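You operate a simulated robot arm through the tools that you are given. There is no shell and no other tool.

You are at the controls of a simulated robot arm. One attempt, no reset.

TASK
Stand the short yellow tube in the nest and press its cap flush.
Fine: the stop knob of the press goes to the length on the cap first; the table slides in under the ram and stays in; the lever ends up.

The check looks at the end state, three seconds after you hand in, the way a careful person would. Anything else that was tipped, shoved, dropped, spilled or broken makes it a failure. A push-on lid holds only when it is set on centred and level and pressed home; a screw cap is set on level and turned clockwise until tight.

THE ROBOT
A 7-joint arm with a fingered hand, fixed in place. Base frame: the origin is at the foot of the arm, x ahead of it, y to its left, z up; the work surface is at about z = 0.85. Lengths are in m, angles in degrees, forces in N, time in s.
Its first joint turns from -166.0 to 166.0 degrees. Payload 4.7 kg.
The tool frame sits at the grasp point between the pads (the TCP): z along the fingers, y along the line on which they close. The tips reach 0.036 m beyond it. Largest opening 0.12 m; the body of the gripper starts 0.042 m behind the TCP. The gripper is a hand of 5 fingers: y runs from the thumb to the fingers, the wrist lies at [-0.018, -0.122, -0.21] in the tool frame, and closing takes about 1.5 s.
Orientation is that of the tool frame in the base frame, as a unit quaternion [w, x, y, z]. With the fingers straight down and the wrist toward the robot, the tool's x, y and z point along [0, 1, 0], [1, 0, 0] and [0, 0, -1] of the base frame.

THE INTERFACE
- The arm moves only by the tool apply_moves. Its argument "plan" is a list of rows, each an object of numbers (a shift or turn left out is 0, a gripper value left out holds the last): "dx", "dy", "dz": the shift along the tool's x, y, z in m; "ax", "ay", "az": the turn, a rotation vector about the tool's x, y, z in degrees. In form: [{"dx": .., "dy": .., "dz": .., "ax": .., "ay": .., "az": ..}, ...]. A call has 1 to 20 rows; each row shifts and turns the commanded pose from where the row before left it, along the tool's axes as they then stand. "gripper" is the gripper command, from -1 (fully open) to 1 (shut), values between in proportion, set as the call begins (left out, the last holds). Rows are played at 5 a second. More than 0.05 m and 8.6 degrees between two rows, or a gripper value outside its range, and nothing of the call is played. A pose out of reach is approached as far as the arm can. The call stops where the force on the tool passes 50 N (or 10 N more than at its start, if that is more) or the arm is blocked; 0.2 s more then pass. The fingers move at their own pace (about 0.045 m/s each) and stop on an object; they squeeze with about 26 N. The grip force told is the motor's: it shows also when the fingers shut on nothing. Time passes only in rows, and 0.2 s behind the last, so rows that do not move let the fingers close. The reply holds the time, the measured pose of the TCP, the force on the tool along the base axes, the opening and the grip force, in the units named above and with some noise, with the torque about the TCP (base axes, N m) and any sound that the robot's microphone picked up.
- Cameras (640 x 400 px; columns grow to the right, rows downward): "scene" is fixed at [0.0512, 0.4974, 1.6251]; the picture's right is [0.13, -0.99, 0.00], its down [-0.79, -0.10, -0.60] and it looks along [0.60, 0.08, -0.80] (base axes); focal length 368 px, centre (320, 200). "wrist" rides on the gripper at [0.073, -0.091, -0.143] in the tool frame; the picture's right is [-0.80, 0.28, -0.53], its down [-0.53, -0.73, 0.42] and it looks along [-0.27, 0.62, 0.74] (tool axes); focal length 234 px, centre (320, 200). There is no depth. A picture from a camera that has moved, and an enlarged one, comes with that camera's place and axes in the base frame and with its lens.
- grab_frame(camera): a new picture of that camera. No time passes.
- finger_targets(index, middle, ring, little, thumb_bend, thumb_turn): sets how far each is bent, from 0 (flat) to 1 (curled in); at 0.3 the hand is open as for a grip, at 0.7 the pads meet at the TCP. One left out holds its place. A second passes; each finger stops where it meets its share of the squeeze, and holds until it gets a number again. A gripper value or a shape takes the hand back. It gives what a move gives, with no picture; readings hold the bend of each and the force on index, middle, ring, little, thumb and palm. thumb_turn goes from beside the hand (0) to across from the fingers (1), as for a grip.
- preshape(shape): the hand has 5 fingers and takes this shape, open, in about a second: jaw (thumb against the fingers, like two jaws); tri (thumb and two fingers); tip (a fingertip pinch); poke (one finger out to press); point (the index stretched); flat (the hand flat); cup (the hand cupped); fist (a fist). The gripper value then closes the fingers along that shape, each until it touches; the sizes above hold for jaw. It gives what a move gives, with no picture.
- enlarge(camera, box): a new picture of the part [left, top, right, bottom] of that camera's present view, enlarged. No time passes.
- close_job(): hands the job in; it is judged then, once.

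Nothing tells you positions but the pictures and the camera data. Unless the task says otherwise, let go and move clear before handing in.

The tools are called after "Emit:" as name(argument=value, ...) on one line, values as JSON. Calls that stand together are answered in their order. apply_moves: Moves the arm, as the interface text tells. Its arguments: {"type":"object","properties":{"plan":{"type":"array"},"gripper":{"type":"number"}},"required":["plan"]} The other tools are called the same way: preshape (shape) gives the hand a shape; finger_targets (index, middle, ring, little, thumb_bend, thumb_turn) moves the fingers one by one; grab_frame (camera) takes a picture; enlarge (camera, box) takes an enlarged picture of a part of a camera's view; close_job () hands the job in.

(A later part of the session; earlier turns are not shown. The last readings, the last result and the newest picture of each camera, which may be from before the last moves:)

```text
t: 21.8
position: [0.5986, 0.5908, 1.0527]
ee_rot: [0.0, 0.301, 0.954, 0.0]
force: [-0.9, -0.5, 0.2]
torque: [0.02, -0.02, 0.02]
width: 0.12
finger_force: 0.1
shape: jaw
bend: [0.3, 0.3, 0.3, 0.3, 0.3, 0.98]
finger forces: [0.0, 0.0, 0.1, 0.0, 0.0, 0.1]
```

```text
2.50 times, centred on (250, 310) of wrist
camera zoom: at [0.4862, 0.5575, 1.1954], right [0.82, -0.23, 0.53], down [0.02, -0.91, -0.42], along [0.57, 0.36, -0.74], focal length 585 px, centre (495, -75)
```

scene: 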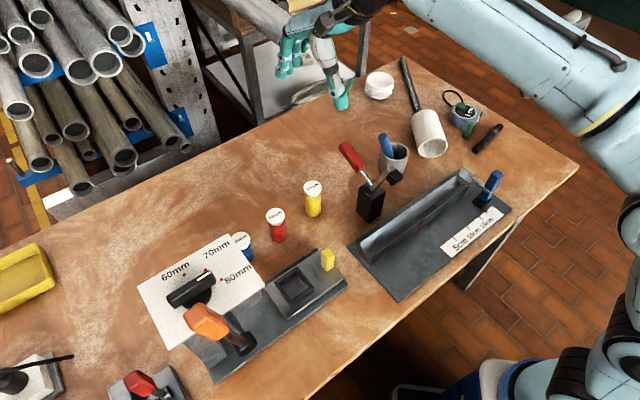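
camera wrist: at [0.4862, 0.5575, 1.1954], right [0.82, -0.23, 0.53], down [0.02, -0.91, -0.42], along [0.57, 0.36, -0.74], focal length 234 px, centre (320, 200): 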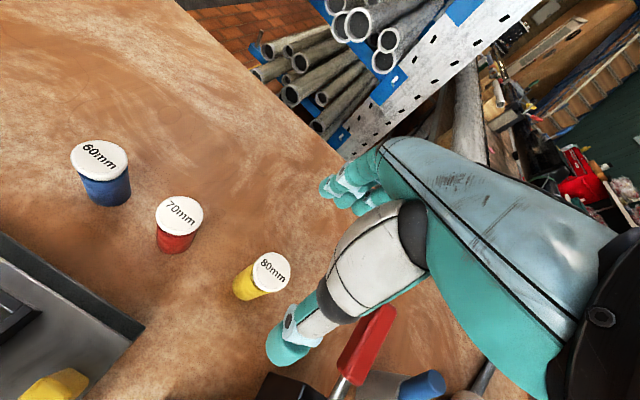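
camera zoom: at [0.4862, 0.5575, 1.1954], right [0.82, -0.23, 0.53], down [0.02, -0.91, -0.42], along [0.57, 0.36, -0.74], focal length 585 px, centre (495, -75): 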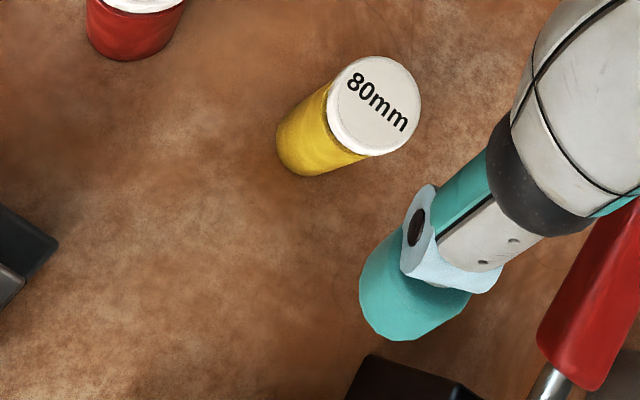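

The tube is centred to within a few mm, and the toggle handle is off the little-finger side with a couple of centimetres to spare. I'll shift slightly and descend around the tube to just under the cap.

Emit:
apply_moves(plan=[{"dx": 0.004, "dy": -0.0045}, {"dz": 0.03}, {"dz": 0.03}, {"dz": 0.025}, {}])

Emit:
grab_frame(camera="wrist")

Emit:
enlarge(camera="scene", box=[260, 90, 400, 230])

```text
t: 23.0
position: [0.5918, 0.5878, 0.9684]
ee_rot: [0.0, 0.301, 0.953, 0.0]
force: [0.5, 0.1, 0.4]
torque: [0.01, 0.01, -0.05]
width: 0.1197
finger_force: 0.0
shape: jaw
bend: [0.3, 0.3, 0.3, 0.3, 0.3, 0.98]
finger forces: [0.1, 0.0, 0.0, 0.0, 0.0, 0.1]
```

```text
taken
camera wrist: at [0.4802, 0.555, 1.1112], right [0.82, -0.23, 0.53], down [0.02, -0.91, -0.42], along [0.57, 0.36, -0.74], focal length 234 px, centre (320, 200)
```

wrist: 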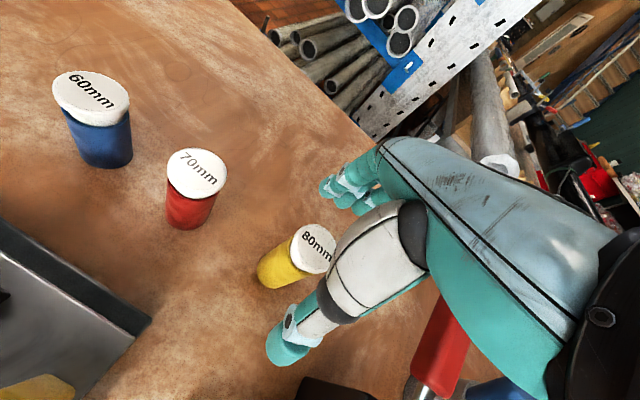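

```text
2.86 times, centred on (330, 160) of scene
camera zoom: at [0.0512, 0.4974, 1.6251], right [0.13, -0.99, 0.0], down [-0.79, -0.1, -0.6], along [0.6, 0.08, -0.8], focal length 1053 px, centre (291, 314)
```

zoom: 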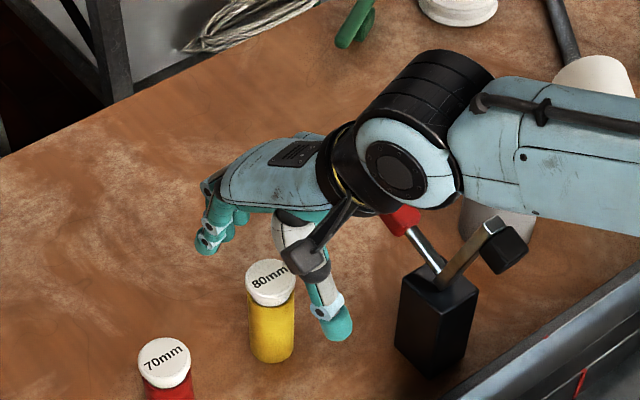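

The tube's cap lies between the thumb and fingers, and the hand is clear of the toggle. I'll descend the rest of the way.

Emit:
apply_moves(plan=[{"dz": 0.02}, {"dz": 0.02}, {"dz": 0.015}, {}])

Emit:
grab_frame(camera="wrist")

Emit:
enlarge(camera="scene", box=[260, 110, 400, 230])

```text
t: 24.0
position: [0.5921, 0.5888, 0.9132]
ee_rot: [-0.001, 0.3, 0.954, 0.0]
force: [0.4, 0.8, -0.1]
torque: [0.02, 0.02, -0.03]
width: 0.1197
finger_force: 0.1
shape: jaw
bend: [0.3, 0.3, 0.3, 0.3, 0.3, 0.98]
finger forces: [0.0, 0.0, 0.0, 0.0, 0.0, 0.0]
```

```text
taken
camera wrist: at [0.4801, 0.5553, 1.0563], right [0.82, -0.23, 0.53], down [0.02, -0.91, -0.42], along [0.57, 0.36, -0.74], focal length 234 px, centre (320, 200)
```

wrist: 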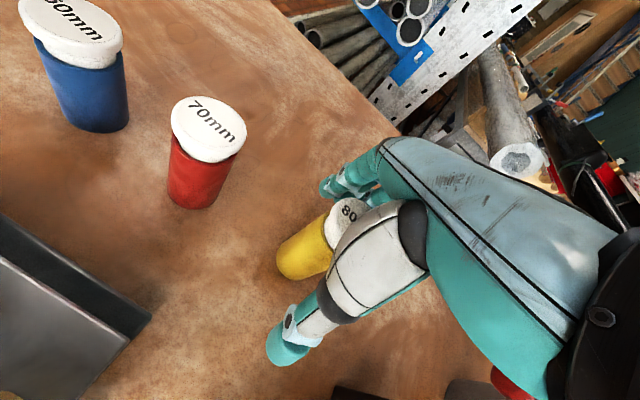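

```text
3.33 times, centred on (330, 170) of scene
camera zoom: at [0.0512, 0.4974, 1.6251], right [0.13, -0.99, 0.0], down [-0.79, -0.1, -0.6], along [0.6, 0.08, -0.8], focal length 1228 px, centre (287, 300)
```

zoom: 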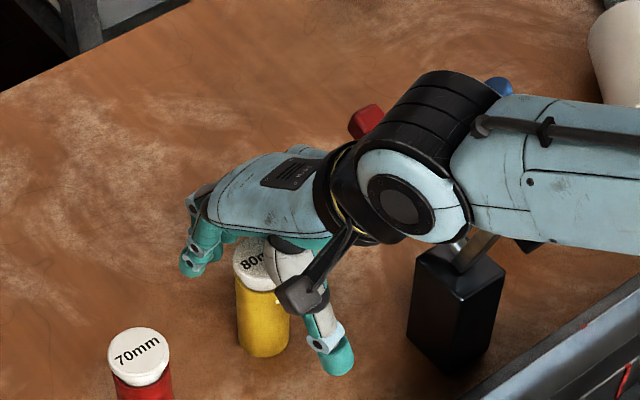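

The pads are around the tube body just below the cap, and nothing is touching. I'll close the hand.

Emit:
apply_moves(plan=[{}, {}, {}, {}, {}, {}, {}, {}, {}], gripper=1)

Emit:
grab_frame(camera="wrist")

Emit:
enlarge(camera="scene", box=[260, 130, 380, 230])

```text
t: 26.0
position: [0.5913, 0.5885, 0.9128]
ee_rot: [0.0, 0.301, 0.954, 0.0]
force: [-0.3, -0.7, -0.8]
torque: [0.03, -0.01, -0.01]
width: 0.0323
finger_force: 25.9
shape: jaw
bend: [0.74, 0.56, 0.59, 0.56, 0.75, 1.0]
finger forces: [13.4, 7.4, 0.1, 0.0, 21.5, 0.0]
```

```text
taken
camera wrist: at [0.4801, 0.5553, 1.0564], right [0.82, -0.23, 0.53], down [0.02, -0.91, -0.42], along [0.57, 0.36, -0.74], focal length 234 px, centre (320, 200)
```

wrist: 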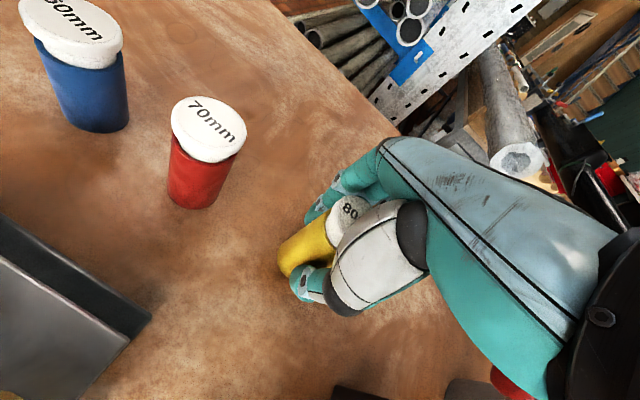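

```text
4.00 times, centred on (320, 180) of scene
camera zoom: at [0.0512, 0.4974, 1.6251], right [0.13, -0.99, 0.0], down [-0.79, -0.1, -0.6], along [0.6, 0.08, -0.8], focal length 1474 px, centre (320, 280)
```

zoom: 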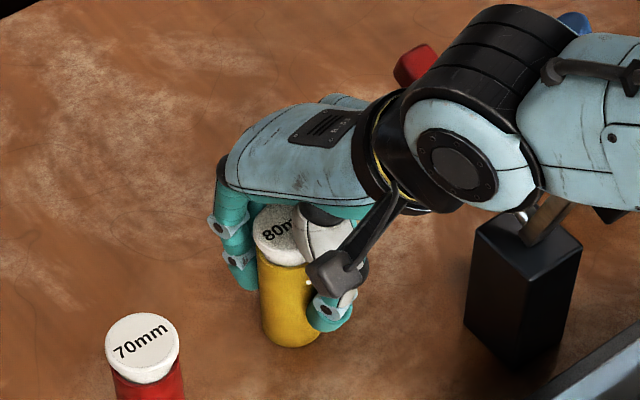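

The grip reads about 26 N, but the index is bent past the pad-meeting angle, so the tube may be off-centre. I'll look more closely before lifting.

Emit:
enlarge(camera="wrist", box=[260, 170, 420, 330])

Emit:
enlarge(camera="scene", box=[285, 165, 345, 225])

```text
2.50 times, centred on (340, 250) of wrist
camera zoom: at [0.4801, 0.5553, 1.0564], right [0.82, -0.23, 0.53], down [0.02, -0.91, -0.42], along [0.57, 0.36, -0.74], focal length 585 px, centre (270, 75)
```

zoom: 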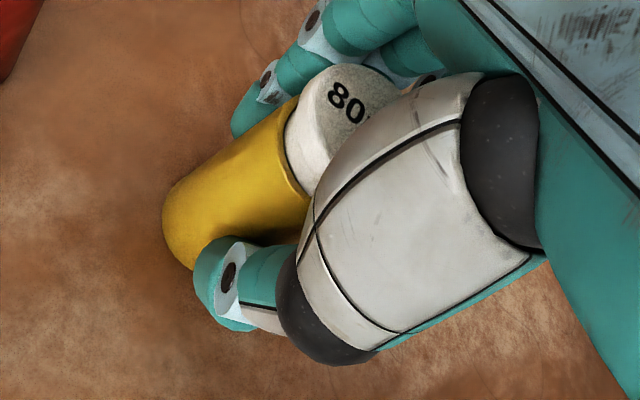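

```text
6.67 times, centred on (315, 195) of scene
camera zoom: at [0.0512, 0.4974, 1.6251], right [0.13, -0.99, 0.0], down [-0.79, -0.1, -0.6], along [0.6, 0.08, -0.8], focal length 2457 px, centre (353, 233)
```

zoom: 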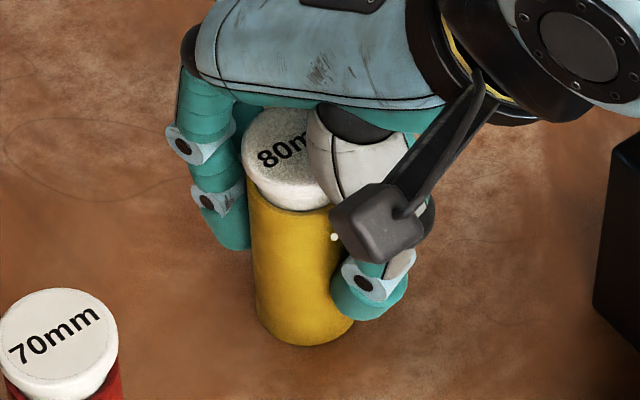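

The tube is upright and held between the thumb and the index and middle fingers, and the cap looks seated evenly. I'll lift slightly and check that it holds.

Emit:
apply_moves(plan=[{"dz": -0.01}, {"dz": -0.015}, {"dz": -0.015}, {}])

Emit:
enlarge(camera="wrist", box=[260, 170, 420, 330])

Emit:
enlarge(camera="scene", box=[275, 145, 355, 225])

```text
t: 27.0
position: [0.5921, 0.5874, 0.9538]
ee_rot: [0.001, 0.301, 0.954, 0.0]
force: [-0.4, 0.3, -1.0]
torque: [0.03, -0.02, -0.02]
width: 0.0324
finger_force: 26.0
shape: jaw
bend: [0.74, 0.56, 0.59, 0.56, 0.75, 1.0]
finger forces: [13.6, 7.3, 0.0, 0.1, 21.3, 0.0]
```

```text
2.50 times, centred on (340, 250) of wrist
camera zoom: at [0.48, 0.5552, 1.0966], right [0.82, -0.23, 0.53], down [0.02, -0.91, -0.42], along [0.57, 0.36, -0.74], focal length 585 px, centre (270, 75)
```

zoom: 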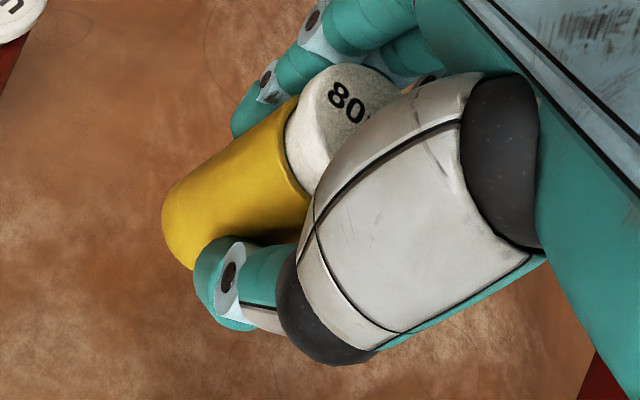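

```text
5.00 times, centred on (315, 185) of scene
camera zoom: at [0.0512, 0.4974, 1.6251], right [0.13, -0.99, 0.0], down [-0.79, -0.1, -0.6], along [0.6, 0.08, -0.8], focal length 1842 px, centre (345, 275)
```

zoom: 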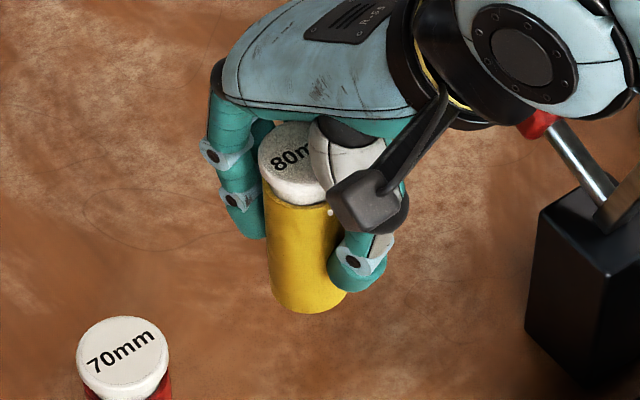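

The tube came up cleanly and hasn't moved in the hand. I'll lift it higher, turn about 15°, and carry it over the nest.

Emit:
apply_moves(plan=[{"dz": -0.035}, {"dz": -0.04}, {"dz": -0.04}, {"dz": -0.03}, {"az": -7.5}, {"az": -7.5}, {"dx": 0.0364, "dy": -0.0117}, {"dx": 0.0364, "dy": -0.0117}, {"dx": 0.0364, "dy": -0.0117}, {"dx": 0.0364, "dy": -0.0117}, {"dx": 0.0364, "dy": -0.0117}, {"dx": 0.0364, "dy": -0.0117}, {}])

Emit:
grab_frame(camera="scene")

Emit:
grab_frame(camera="wrist")

```text
t: 29.8
position: [0.3628, 0.5967, 1.0985]
ee_rot: [-0.001, 0.173, 0.985, -0.001]
force: [0.3, 0.6, -0.9]
torque: [0.04, 0.0, -0.03]
width: 0.0323
finger_force: 26.3
shape: jaw
bend: [0.74, 0.56, 0.59, 0.56, 0.75, 1.0]
finger forces: [13.9, 7.3, 0.0, 0.0, 21.2, 0.0]
```

```text
taken
```

scene: 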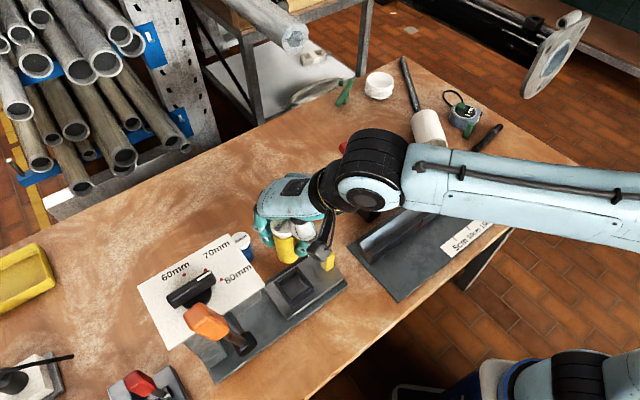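

```text
taken
camera wrist: at [0.2624, 0.5365, 1.2424], right [0.85, -0.01, 0.53], down [0.25, -0.87, -0.42], along [0.46, 0.49, -0.74], focal length 234 px, centre (320, 200)
```

wrist: 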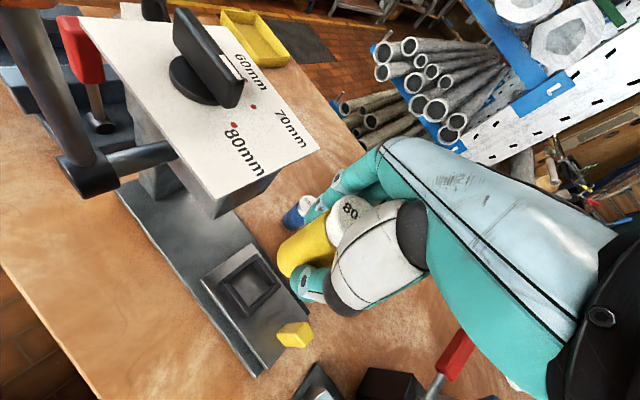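

The tube is above the nest region and the grip is steady. I'll enlarge both views to line the tube up with the nest.

Emit:
enlarge(camera="wrist", box=[180, 170, 360, 380])

Emit:
enlarge(camera="scene", box=[220, 180, 360, 330])

Emit:
enlarge(camera="wrist", box=[40, 60, 330, 300])

```text
1.90 times, centred on (270, 275) of wrist
camera zoom: at [0.2624, 0.5365, 1.2424], right [0.85, -0.01, 0.53], down [0.25, -0.87, -0.42], along [0.46, 0.49, -0.74], focal length 446 px, centre (415, 57)
```

zoom: 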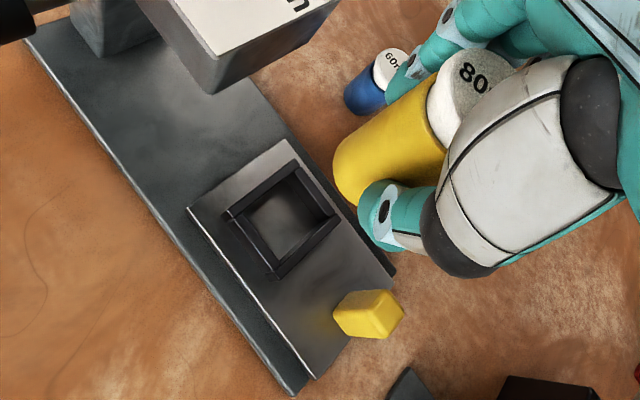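

```text
2.67 times, centred on (290, 255) of scene
camera zoom: at [0.0512, 0.4974, 1.6251], right [0.13, -0.99, 0.0], down [-0.79, -0.1, -0.6], along [0.6, 0.08, -0.8], focal length 983 px, centre (400, 53)
```

zoom: 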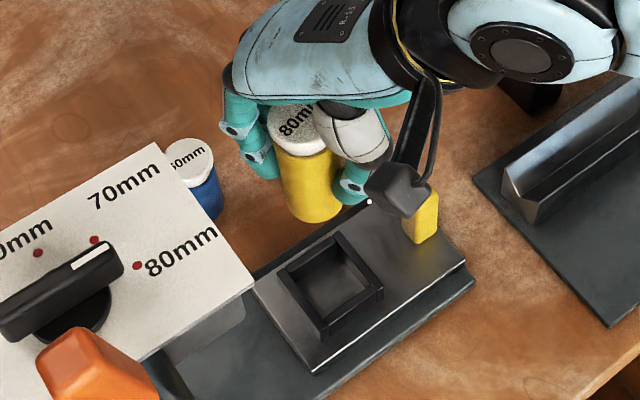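

```text
1.67 times, centred on (185, 180) of wrist
camera zoom: at [0.2624, 0.5365, 1.2424], right [0.85, -0.01, 0.53], down [0.25, -0.87, -0.42], along [0.46, 0.49, -0.74], focal length 390 px, centre (545, 233)
```

zoom: 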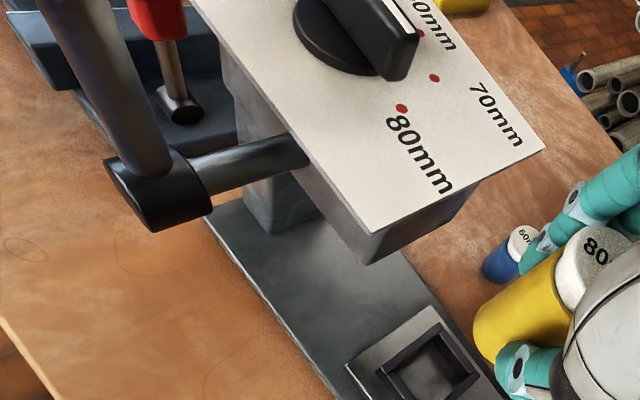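

The tube hangs at about (0.366, 0.598), just over the nest. I'll lower it partway and compare the tube bottom with the nest walls in the picture.

Emit:
apply_moves(plan=[{"dz": 0.03}, {"dz": 0.03}, {"dz": 0.03}, {"dz": 0.01}, {}])

Emit:
enlarge(camera="wrist", box=[180, 190, 360, 380])

Emit:
enlarge(camera="scene", box=[240, 210, 360, 330])

```text
t: 31.0
position: [0.3622, 0.5976, 0.9989]
ee_rot: [0.0, 0.174, 0.985, 0.0]
force: [0.5, 0.2, -0.1]
torque: [0.0, 0.0, -0.01]
width: 0.0321
finger_force: 26.2
shape: jaw
bend: [0.74, 0.56, 0.59, 0.56, 0.75, 1.0]
finger forces: [13.9, 7.5, 0.0, 0.0, 21.2, 0.0]
```

```text
2.11 times, centred on (270, 285) of wrist
camera zoom: at [0.2631, 0.5368, 1.1422], right [0.85, -0.01, 0.53], down [0.25, -0.87, -0.42], along [0.46, 0.49, -0.74], focal length 493 px, centre (425, 21)
```

zoom: 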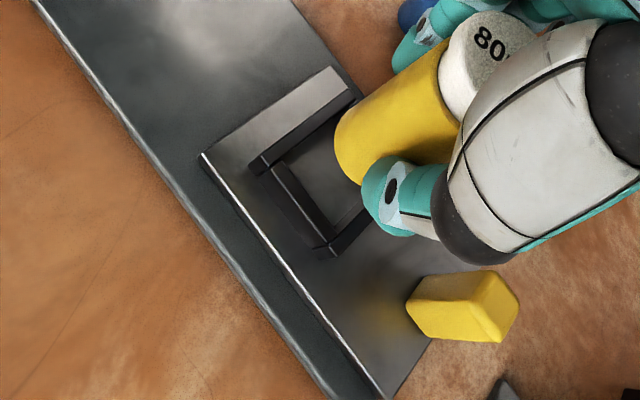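

```text
3.33 times, centred on (300, 270) of scene
camera zoom: at [0.0512, 0.4974, 1.6251], right [0.13, -0.99, 0.0], down [-0.79, -0.1, -0.6], along [0.6, 0.08, -0.8], focal length 1228 px, centre (387, -33)
```

zoom: 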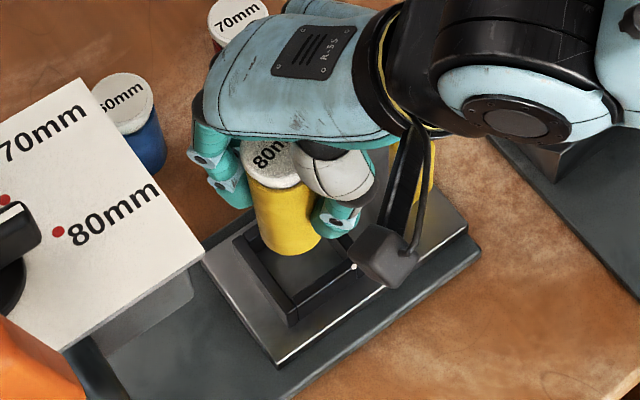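

The tube bottom is a few cm above the nest. I'll zoom further in both cameras to measure the remaining offset.

Emit:
enlarge(camera="wrist", box=[240, 210, 340, 310])

Emit:
enlarge(camera="scene", box=[265, 240, 335, 315])

```text
4.00 times, centred on (290, 260) of wrist
camera zoom: at [0.2631, 0.5368, 1.1422], right [0.85, -0.01, 0.53], down [0.25, -0.87, -0.42], along [0.46, 0.49, -0.74], focal length 937 px, centre (440, -40)
```

zoom: 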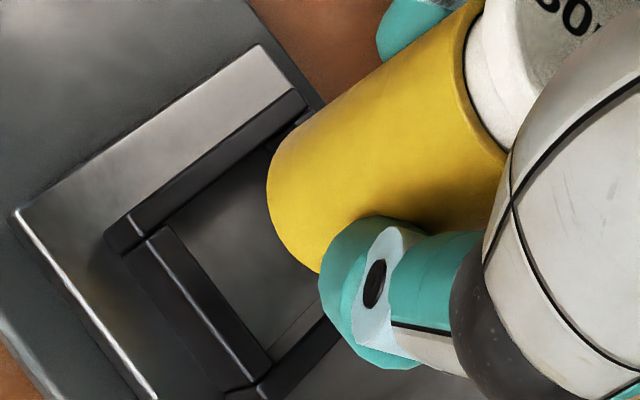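

```text
5.33 times, centred on (300, 278) of scene
camera zoom: at [0.0512, 0.4974, 1.6251], right [0.13, -0.99, 0.0], down [-0.79, -0.1, -0.6], along [0.6, 0.08, -0.8], focal length 1965 px, centre (427, -213)
```

zoom: 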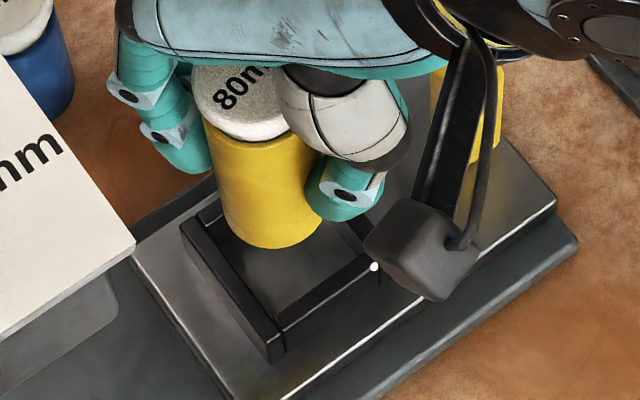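

Both cameras agree that the tube needs to move about 4 mm toward -y. I'll shift it, lower until it's just above the walls, and re-measure.

Emit:
apply_moves(plan=[{"dy": -0.0041}, {"dz": 0.012}, {"dz": 0.01}, {}])

Emit:
enlarge(camera="wrist", box=[240, 210, 340, 310])

Emit:
enlarge(camera="scene", box=[265, 240, 335, 315])

```text
t: 32.0
position: [0.3619, 0.5938, 0.9774]
ee_rot: [0.0, 0.173, 0.985, 0.0]
force: [-1.1, 0.7, -1.4]
torque: [0.01, 0.02, 0.02]
width: 0.0319
finger_force: 25.3
shape: jaw
bend: [0.74, 0.56, 0.59, 0.56, 0.75, 1.0]
finger forces: [13.9, 7.4, 0.0, 0.0, 21.2, 0.1]
```

```text
4.00 times, centred on (290, 260) of wrist
camera zoom: at [0.2617, 0.533, 1.12], right [0.85, -0.01, 0.53], down [0.25, -0.87, -0.42], along [0.46, 0.49, -0.74], focal length 937 px, centre (440, -40)
```

zoom: 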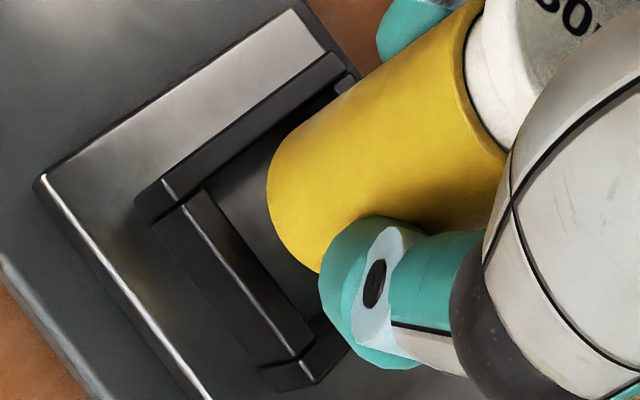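

```text
5.33 times, centred on (300, 278) of scene
camera zoom: at [0.0512, 0.4974, 1.6251], right [0.13, -0.99, 0.0], down [-0.79, -0.1, -0.6], along [0.6, 0.08, -0.8], focal length 1965 px, centre (427, -213)
```

zoom: 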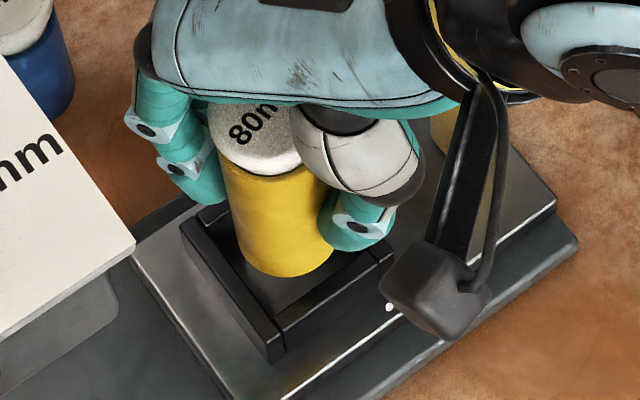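

The tube now looks centred over the pocket within about 1 mm in both views. I'll lower in small steps and watch the force.

Emit:
apply_moves(plan=[{"dz": 0.005}, {"dz": 0.005}, {"dz": 0.004}, {"dz": 0.003}, {}])

Emit:
enlarge(camera="wrist", box=[240, 210, 340, 310])

Emit:
enlarge(camera="scene", box=[265, 240, 335, 315])

```text
t: 33.2
position: [0.361, 0.5929, 0.9604]
ee_rot: [0.0, 0.174, 0.985, 0.0]
force: [1.7, 1.4, 8.8]
torque: [-0.03, -0.01, 0.0]
width: 0.0329
finger_force: 26.6
shape: jaw
bend: [0.74, 0.55, 0.59, 0.56, 0.76, 1.0]
finger forces: [15.9, 8.9, 0.1, 0.0, 23.6, 0.1]
```

```text
4.00 times, centred on (290, 260) of wrist
camera zoom: at [0.2617, 0.5323, 1.1036], right [0.85, -0.01, 0.53], down [0.25, -0.87, -0.43], along [0.46, 0.49, -0.74], focal length 937 px, centre (440, -40)
```

zoom: 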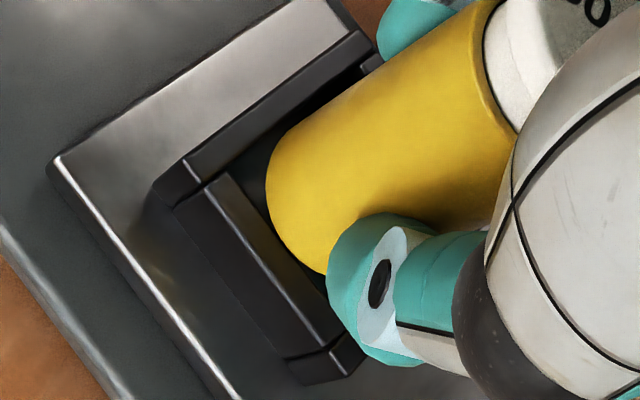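

```text
5.33 times, centred on (300, 278) of scene
camera zoom: at [0.0512, 0.4974, 1.6251], right [0.13, -0.99, 0.0], down [-0.79, -0.1, -0.6], along [0.6, 0.08, -0.8], focal length 1965 px, centre (427, -213)
```

zoom: 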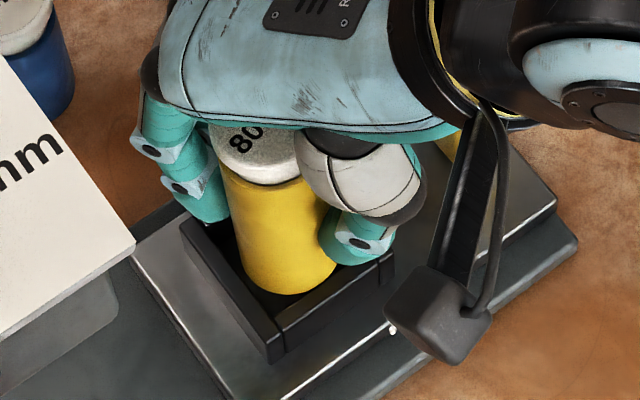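

There's about 9 N of upward force, so the tube bottom is on something, probably a wall top. I'll zoom in tightly to see which side overlaps.

Emit:
enlarge(camera="scene", box=[280, 265, 330, 310])

Emit:
enlarge(camera="wrist", box=[265, 215, 325, 310])

```text
8.89 times, centred on (305, 288) of scene
camera zoom: at [0.0512, 0.4974, 1.6251], right [0.13, -0.99, 0.0], down [-0.79, -0.1, -0.6], along [0.6, 0.08, -0.8], focal length 3276 px, centre (453, -578)
```

zoom: 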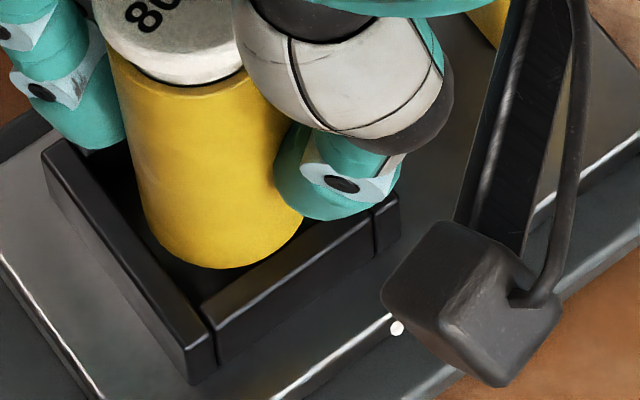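

```text
4.21 times, centred on (295, 262) of wrist
camera zoom: at [0.2617, 0.5323, 1.1036], right [0.85, -0.01, 0.53], down [0.25, -0.87, -0.43], along [0.46, 0.49, -0.74], focal length 986 px, centre (425, -63)
```

zoom: 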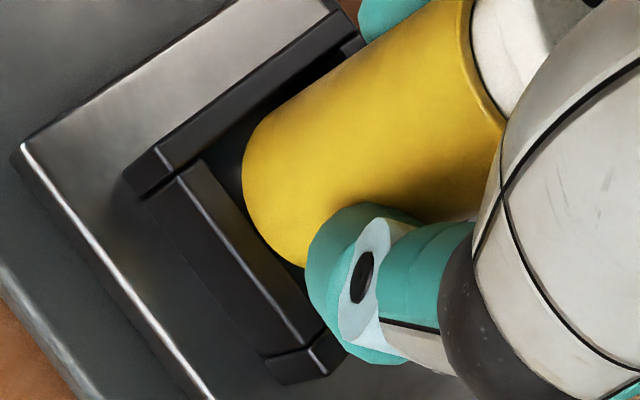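

The pictures don't settle whether the tube is on a wall or on the floor, so I need the slide height. I'll zoom on the front corner of the base and slide, and on the nest.

Emit:
enlarge(camera="scene", box=[315, 240, 355, 290])

Emit:
enlarge(camera="scene", box=[284, 270, 314, 300])

Emit:
enlarge(camera="wrist", box=[270, 225, 320, 275])

```text
8.00 times, centred on (335, 265) of scene
camera zoom: at [0.0512, 0.4974, 1.6251], right [0.13, -0.99, 0.0], down [-0.79, -0.1, -0.6], along [0.6, 0.08, -0.8], focal length 2948 px, centre (200, -320)
```

zoom: 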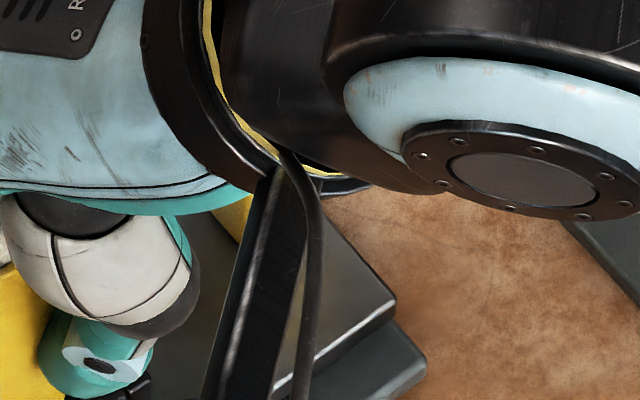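

```text
13.33 times, centred on (299, 285) of scene
camera zoom: at [0.0512, 0.4974, 1.6251], right [0.13, -0.99, 0.0], down [-0.79, -0.1, -0.6], along [0.6, 0.08, -0.8], focal length 4913 px, centre (600, -933)
```

zoom: 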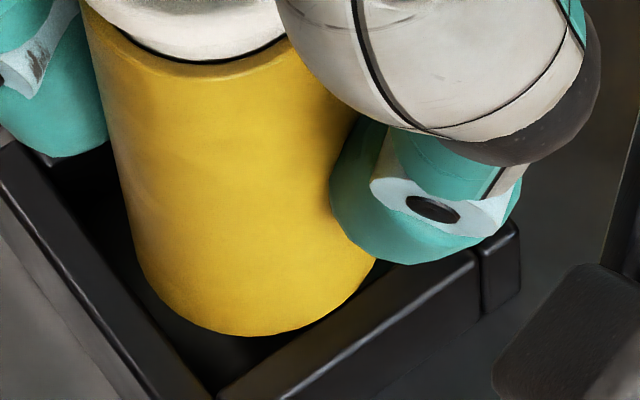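

```text
8.00 times, centred on (295, 250) of wrist
camera zoom: at [0.2617, 0.5323, 1.1036], right [0.85, -0.01, 0.53], down [0.25, -0.87, -0.43], along [0.46, 0.49, -0.74], focal length 1873 px, centre (520, -200)
```

zoom: 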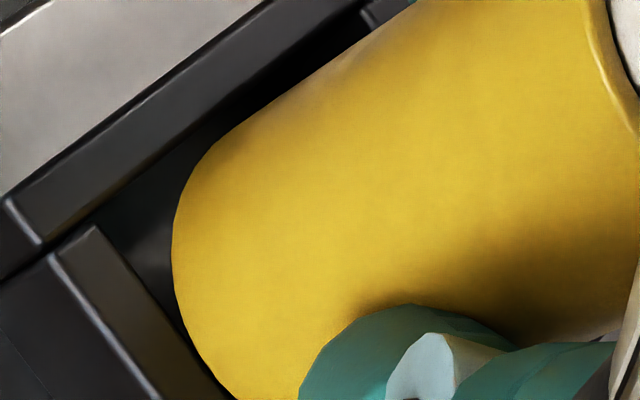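

The force acts almost exactly under the tube's centre (torque near zero), so the bottom is sitting flat on the nest floor rather than on a wall edge. Both views also show dark gaps all around. I'll ease the fingers open a little and check.

Emit:
apply_moves(plan=[{}, {}, {}], gripper=0.15)

Emit:
enlarge(camera="scene", box=[280, 255, 330, 310])

Emit:
enlarge(camera="wrist", box=[250, 180, 370, 310])

```text
t: 34.0
position: [0.3619, 0.5932, 0.958]
ee_rot: [0.0, 0.174, 0.985, -0.001]
force: [0.6, -0.5, -0.7]
torque: [0.01, -0.01, 0.03]
width: 0.0508
finger_force: 0.1
shape: jaw
bend: [0.74, 0.48, 0.45, 0.43, 0.72, 1.0]
finger forces: [0.1, 0.4, 0.1, 0.0, 0.1, 0.0]
```

```text
7.27 times, centred on (305, 282) of scene
camera zoom: at [0.0512, 0.4974, 1.6251], right [0.13, -0.99, 0.0], down [-0.79, -0.1, -0.6], along [0.6, 0.08, -0.8], focal length 2680 px, centre (429, -400)
```

zoom: 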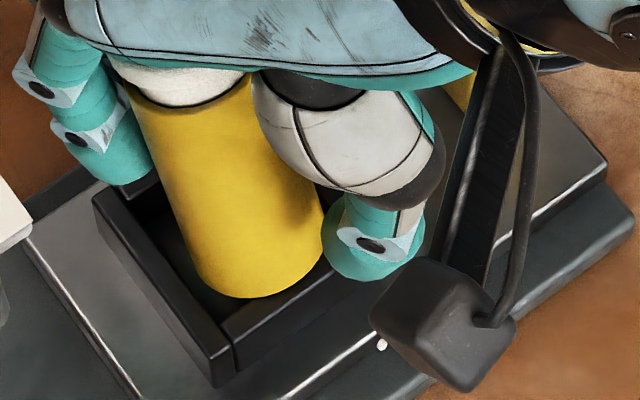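

```text
3.08 times, centred on (310, 245) of wrist
camera zoom: at [0.2616, 0.5325, 1.1021], right [0.85, -0.01, 0.53], down [0.25, -0.87, -0.42], along [0.46, 0.49, -0.74], focal length 720 px, centre (351, 62)
```

zoom: 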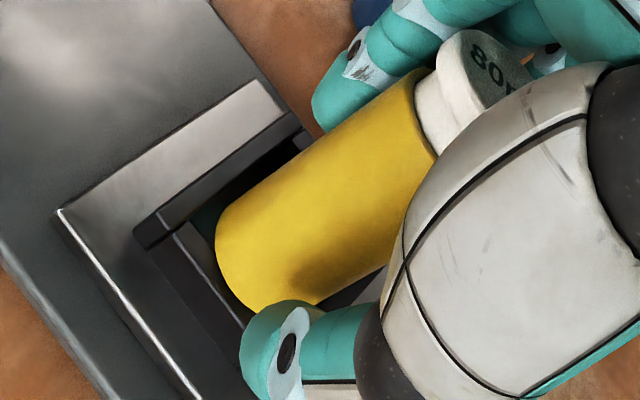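

On opening, the tube leaned toward the fingers. So its robot-side edge was on the wall after all, and it needs to move toward the far side. I'll re-grip straight away.

Emit:
apply_moves(plan=[{}, {}, {}, {}, {}, {}], gripper=1)

Emit:
enlarge(camera="scene", box=[280, 255, 330, 310])

Emit:
enlarge(camera="wrist", box=[250, 180, 370, 310])

```text
t: 35.4
position: [0.3611, 0.5922, 0.9594]
ee_rot: [-0.001, 0.173, 0.985, 0.0]
force: [0.1, 0.0, -0.4]
torque: [-0.02, -0.01, -0.02]
width: 0.0331
finger_force: 25.9
shape: jaw
bend: [0.74, 0.53, 0.58, 0.54, 0.75, 1.0]
finger forces: [12.2, 7.7, 0.1, 0.0, 19.8, 0.0]
```

```text
7.27 times, centred on (305, 282) of scene
camera zoom: at [0.0512, 0.4974, 1.6251], right [0.13, -0.99, 0.0], down [-0.79, -0.1, -0.6], along [0.6, 0.08, -0.8], focal length 2680 px, centre (429, -400)
```

zoom: 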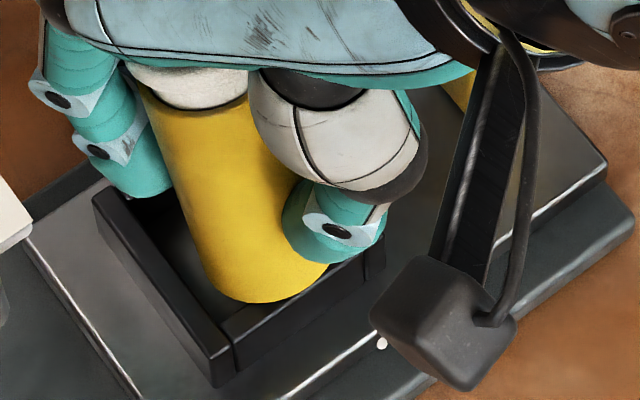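

```text
3.08 times, centred on (310, 245) of wrist
camera zoom: at [0.2617, 0.5325, 1.1025], right [0.85, -0.01, 0.53], down [0.25, -0.87, -0.42], along [0.46, 0.49, -0.74], focal length 720 px, centre (351, 62)
```

zoom: 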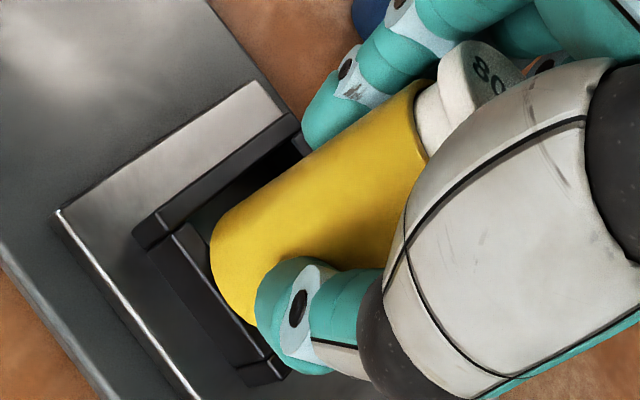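

The tube is gripped again but leans about 10° in the hand. I'll lift it out and take it back to open table to stand it down and re-grip it squarely. First I'll lift and look.

Emit:
apply_moves(plan=[{"dz": -0.01}, {"dz": -0.02}, {"dz": -0.035}, {"dz": -0.04}, {"dz": -0.04}, {}])

Emit:
grab_frame(camera="scene")

Emit:
enlarge(camera="scene", box=[240, 190, 340, 300])

Emit:
grab_frame(camera="wrist")

```text
t: 36.8
position: [0.3609, 0.5942, 1.1033]
ee_rot: [0.0, 0.175, 0.985, 0.0]
force: [-1.1, -0.2, -2.5]
torque: [0.0, -0.04, 0.03]
width: 0.033
finger_force: 26.6
shape: jaw
bend: [0.74, 0.53, 0.58, 0.54, 0.75, 1.0]
finger forces: [12.1, 7.7, 0.1, 0.0, 19.7, 0.0]
```

```text
taken
```

scene: 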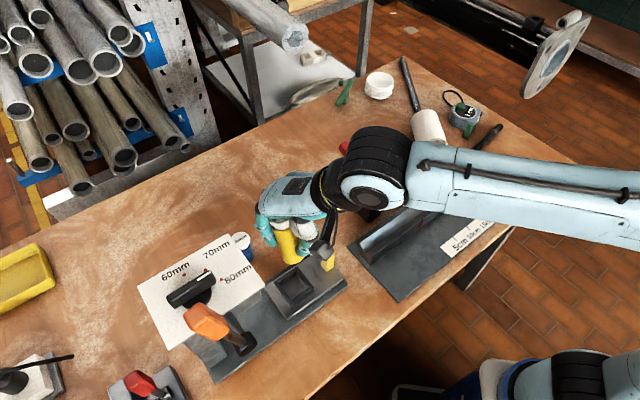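

```text
3.64 times, centred on (290, 245) of scene
camera zoom: at [0.0512, 0.4974, 1.6251], right [0.13, -0.99, 0.0], down [-0.79, -0.1, -0.6], along [0.6, 0.08, -0.8], focal length 1340 px, centre (429, 36)
```

zoom: 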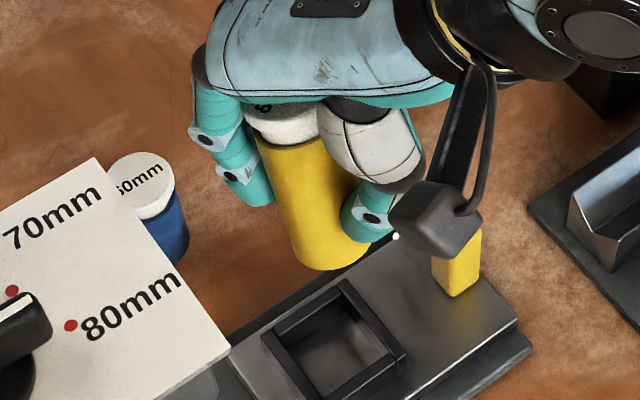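

```text
taken
camera wrist: at [0.261, 0.5333, 1.2474], right [0.85, -0.01, 0.53], down [0.25, -0.87, -0.42], along [0.46, 0.49, -0.74], focal length 234 px, centre (320, 200)
```

wrist: 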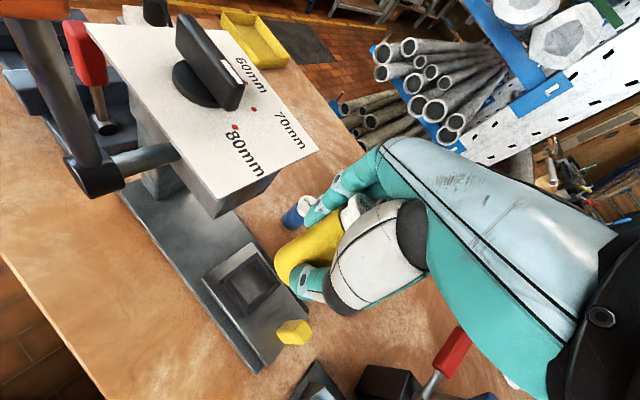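

The grip is steady. I'll carry the tube back to the clear spot where it first stood, tilting the hand about 7° so it hangs upright before I set it down.

Emit:
apply_moves(plan=[{"dx": -0.02, "dy": 0.012}, {"az": 7.5}, {"az": 7.5}, {"dx": -0.0315, "dy": 0.0201}, {"dx": -0.0315, "dy": 0.0201}, {"dx": -0.0315, "dy": 0.0201}, {"dx": -0.0315, "dy": 0.0201}, {"dx": -0.0315, "dy": 0.0201}, {"dx": -0.0115, "dy": 0.0081}, {"ax": -6.2, "ay": 3.2}, {}])

Emit:
enlarge(camera="scene", box=[270, 70, 390, 220])

Emit:
grab_frame(camera="wrist")

```text
t: 39.2
position: [0.5863, 0.59, 1.1036]
ee_rot: [-0.01, 0.301, 0.952, 0.06]
force: [-0.6, 0.6, -0.7]
torque: [0.0, -0.01, -0.02]
width: 0.033
finger_force: 25.7
shape: jaw
bend: [0.74, 0.53, 0.58, 0.54, 0.75, 1.0]
finger forces: [12.3, 7.6, 0.0, 0.0, 19.8, 0.0]
```

```text
2.67 times, centred on (330, 145) of scene
camera zoom: at [0.0512, 0.4974, 1.6251], right [0.13, -0.99, 0.0], down [-0.79, -0.1, -0.6], along [0.6, 0.08, -0.8], focal length 983 px, centre (293, 347)
```

zoom: 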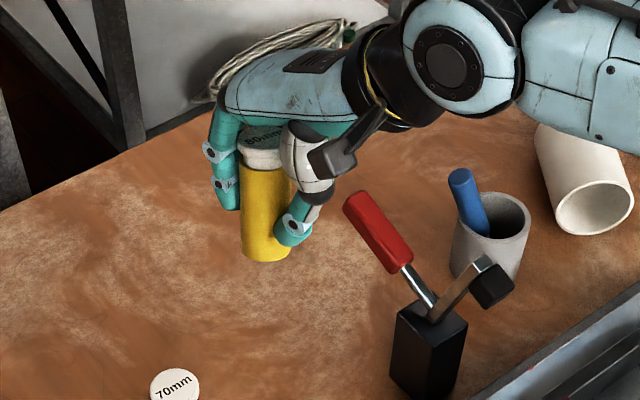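

```text
taken
camera wrist: at [0.4713, 0.54, 1.2409], right [0.81, -0.29, 0.51], down [0.02, -0.85, -0.53], along [0.59, 0.44, -0.68], focal length 234 px, centre (320, 200)
```

wrist: 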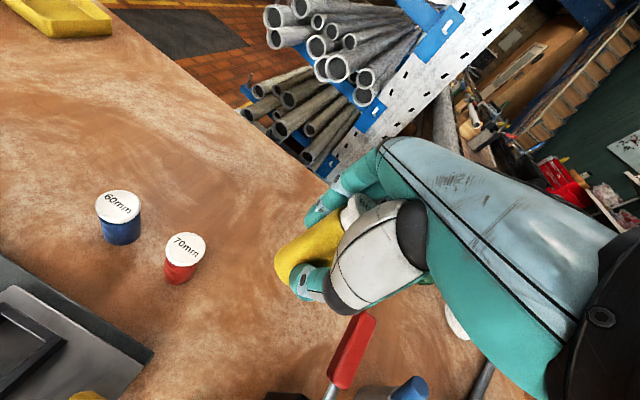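

The tube hangs upright now. I'll lower it vertically to just above the table, then down to contact in small steps.

Emit:
apply_moves(plan=[{"dx": -0.0022, "dy": -0.0043, "dz": 0.0398}, {"dx": -0.0022, "dy": -0.0043, "dz": 0.0398}, {"dx": -0.0022, "dy": -0.0043, "dz": 0.0398}, {"dx": -0.0022, "dy": -0.0043, "dz": 0.0398}, {"dx": -0.0011, "dy": -0.0022, "dz": 0.0199}, {}])

Emit:
enlarge(camera="scene", box=[270, 110, 390, 230])

Emit:
enlarge(camera="wrist", box=[240, 170, 380, 330])

```text
t: 40.6
position: [0.5842, 0.5897, 0.9239]
ee_rot: [-0.01, 0.3, 0.952, 0.059]
force: [-0.2, 0.5, -1.3]
torque: [0.02, 0.04, 0.0]
width: 0.0329
finger_force: 26.0
shape: jaw
bend: [0.74, 0.53, 0.58, 0.54, 0.75, 1.0]
finger forces: [12.1, 7.6, 0.0, 0.1, 19.8, 0.0]
```

```text
3.33 times, centred on (330, 170) of scene
camera zoom: at [0.0512, 0.4974, 1.6251], right [0.13, -0.99, 0.0], down [-0.79, -0.1, -0.6], along [0.6, 0.08, -0.8], focal length 1228 px, centre (287, 300)
```

zoom: 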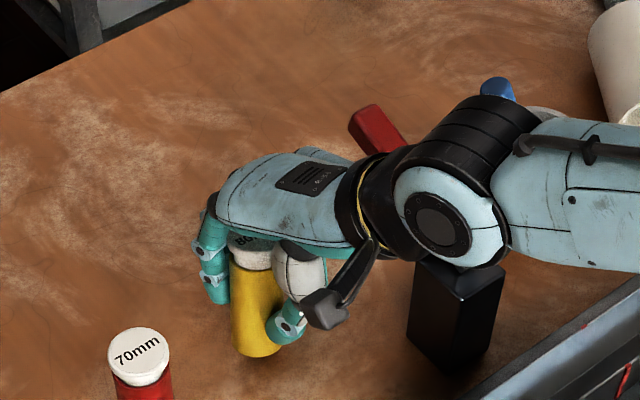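

```text
2.50 times, centred on (310, 250) of wrist
camera zoom: at [0.4704, 0.5403, 1.0599], right [0.81, -0.29, 0.51], down [0.02, -0.85, -0.53], along [0.59, 0.44, -0.68], focal length 585 px, centre (345, 75)
```

zoom: 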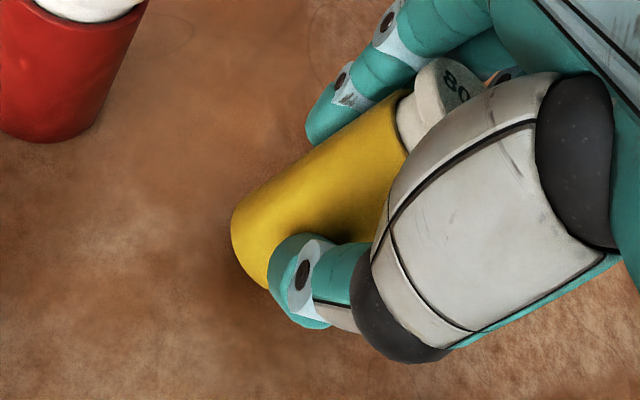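

It's close to the table. I'll lower in small steps until contact.

Emit:
apply_moves(plan=[{"dx": -0.0003, "dy": -0.0005, "dz": 0.005}, {"dx": -0.0003, "dy": -0.0005, "dz": 0.004}, {}])

```text
t: 41.4
position: [0.5854, 0.5896, 0.9153]
ee_rot: [-0.01, 0.3, 0.952, 0.062]
force: [-2.5, 0.2, 8.7]
torque: [-0.01, 0.02, 0.0]
width: 0.0331
finger_force: 26.0
shape: jaw
bend: [0.74, 0.53, 0.58, 0.54, 0.75, 1.0]
finger forces: [13.2, 7.6, 0.1, 0.0, 23.0, 0.1]
```

Contact at about 9 N. I'll open gently and look.

Emit:
apply_moves(plan=[{}, {}, {}, {}], gripper=0.0)

Emit:
enlarge(camera="scene", box=[280, 150, 350, 230])

Emit:
enlarge(camera="wrist", box=[240, 170, 380, 330])

```text
t: 42.4
position: [0.5861, 0.5887, 0.9138]
ee_rot: [-0.01, 0.3, 0.952, 0.06]
force: [-0.4, 0.1, 0.5]
torque: [-0.01, -0.01, -0.02]
width: 0.0598
finger_force: 0.0
shape: jaw
bend: [0.74, 0.45, 0.42, 0.41, 0.71, 1.0]
finger forces: [0.0, 0.1, 0.0, 0.0, 0.1, 0.0]
```

```text
5.00 times, centred on (315, 190) of scene
camera zoom: at [0.0512, 0.4974, 1.6251], right [0.13, -0.99, 0.0], down [-0.79, -0.1, -0.6], along [0.6, 0.08, -0.8], focal length 1842 px, centre (345, 250)
```

zoom: 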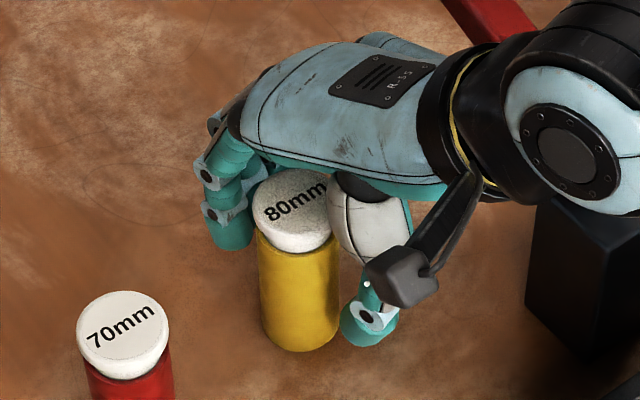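

```text
2.50 times, centred on (310, 250) of wrist
camera zoom: at [0.4708, 0.5402, 1.0511], right [0.81, -0.29, 0.51], down [0.02, -0.85, -0.53], along [0.59, 0.44, -0.68], focal length 585 px, centre (345, 75)
```

zoom: 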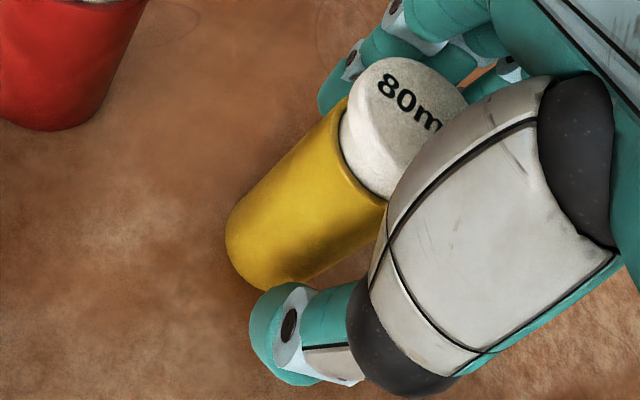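

The tube stands upright on the table with its cap on evenly. I'll open fully, undo the tilt, and check finger positions for a better-centred grip.

Emit:
apply_moves(plan=[{}, {}, {}, {}, {}, {}, {"ax": 6.2, "ay": -3.2}, {}], gripper=-1)

Emit:
enlarge(camera="scene", box=[280, 150, 350, 230])

Emit:
enlarge(camera="wrist", box=[240, 170, 380, 370])

```text
t: 44.2
position: [0.5851, 0.59, 0.9138]
ee_rot: [0.0, 0.3, 0.954, 0.0]
force: [0.4, -0.6, 0.0]
torque: [-0.04, -0.03, 0.01]
width: 0.1196
finger_force: 0.1
shape: jaw
bend: [0.3, 0.3, 0.3, 0.3, 0.3, 0.98]
finger forces: [0.1, 0.1, 0.0, 0.0, 0.0, 0.0]
```

```text
5.00 times, centred on (315, 190) of scene
camera zoom: at [0.0512, 0.4974, 1.6251], right [0.13, -0.99, 0.0], down [-0.79, -0.1, -0.6], along [0.6, 0.08, -0.8], focal length 1842 px, centre (345, 250)
```

zoom: 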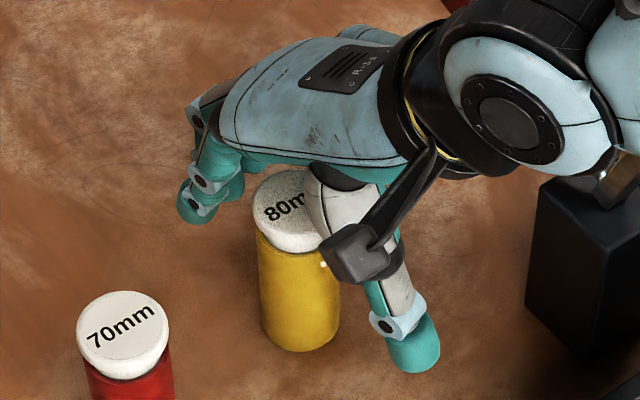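

```text
2.00 times, centred on (310, 270) of wrist
camera zoom: at [0.473, 0.5573, 1.0582], right [0.82, -0.23, 0.53], down [0.02, -0.91, -0.42], along [0.57, 0.36, -0.74], focal length 468 px, centre (340, 60)
```

zoom: 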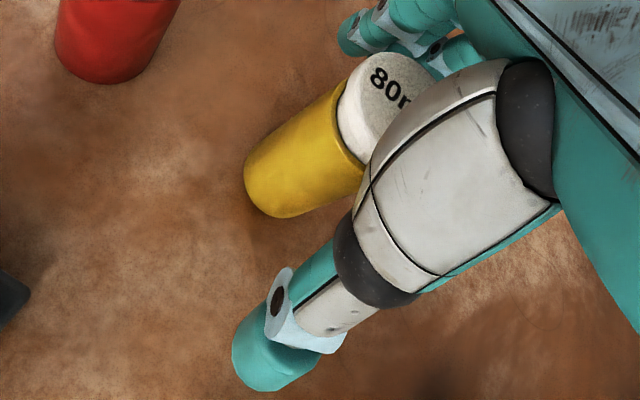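

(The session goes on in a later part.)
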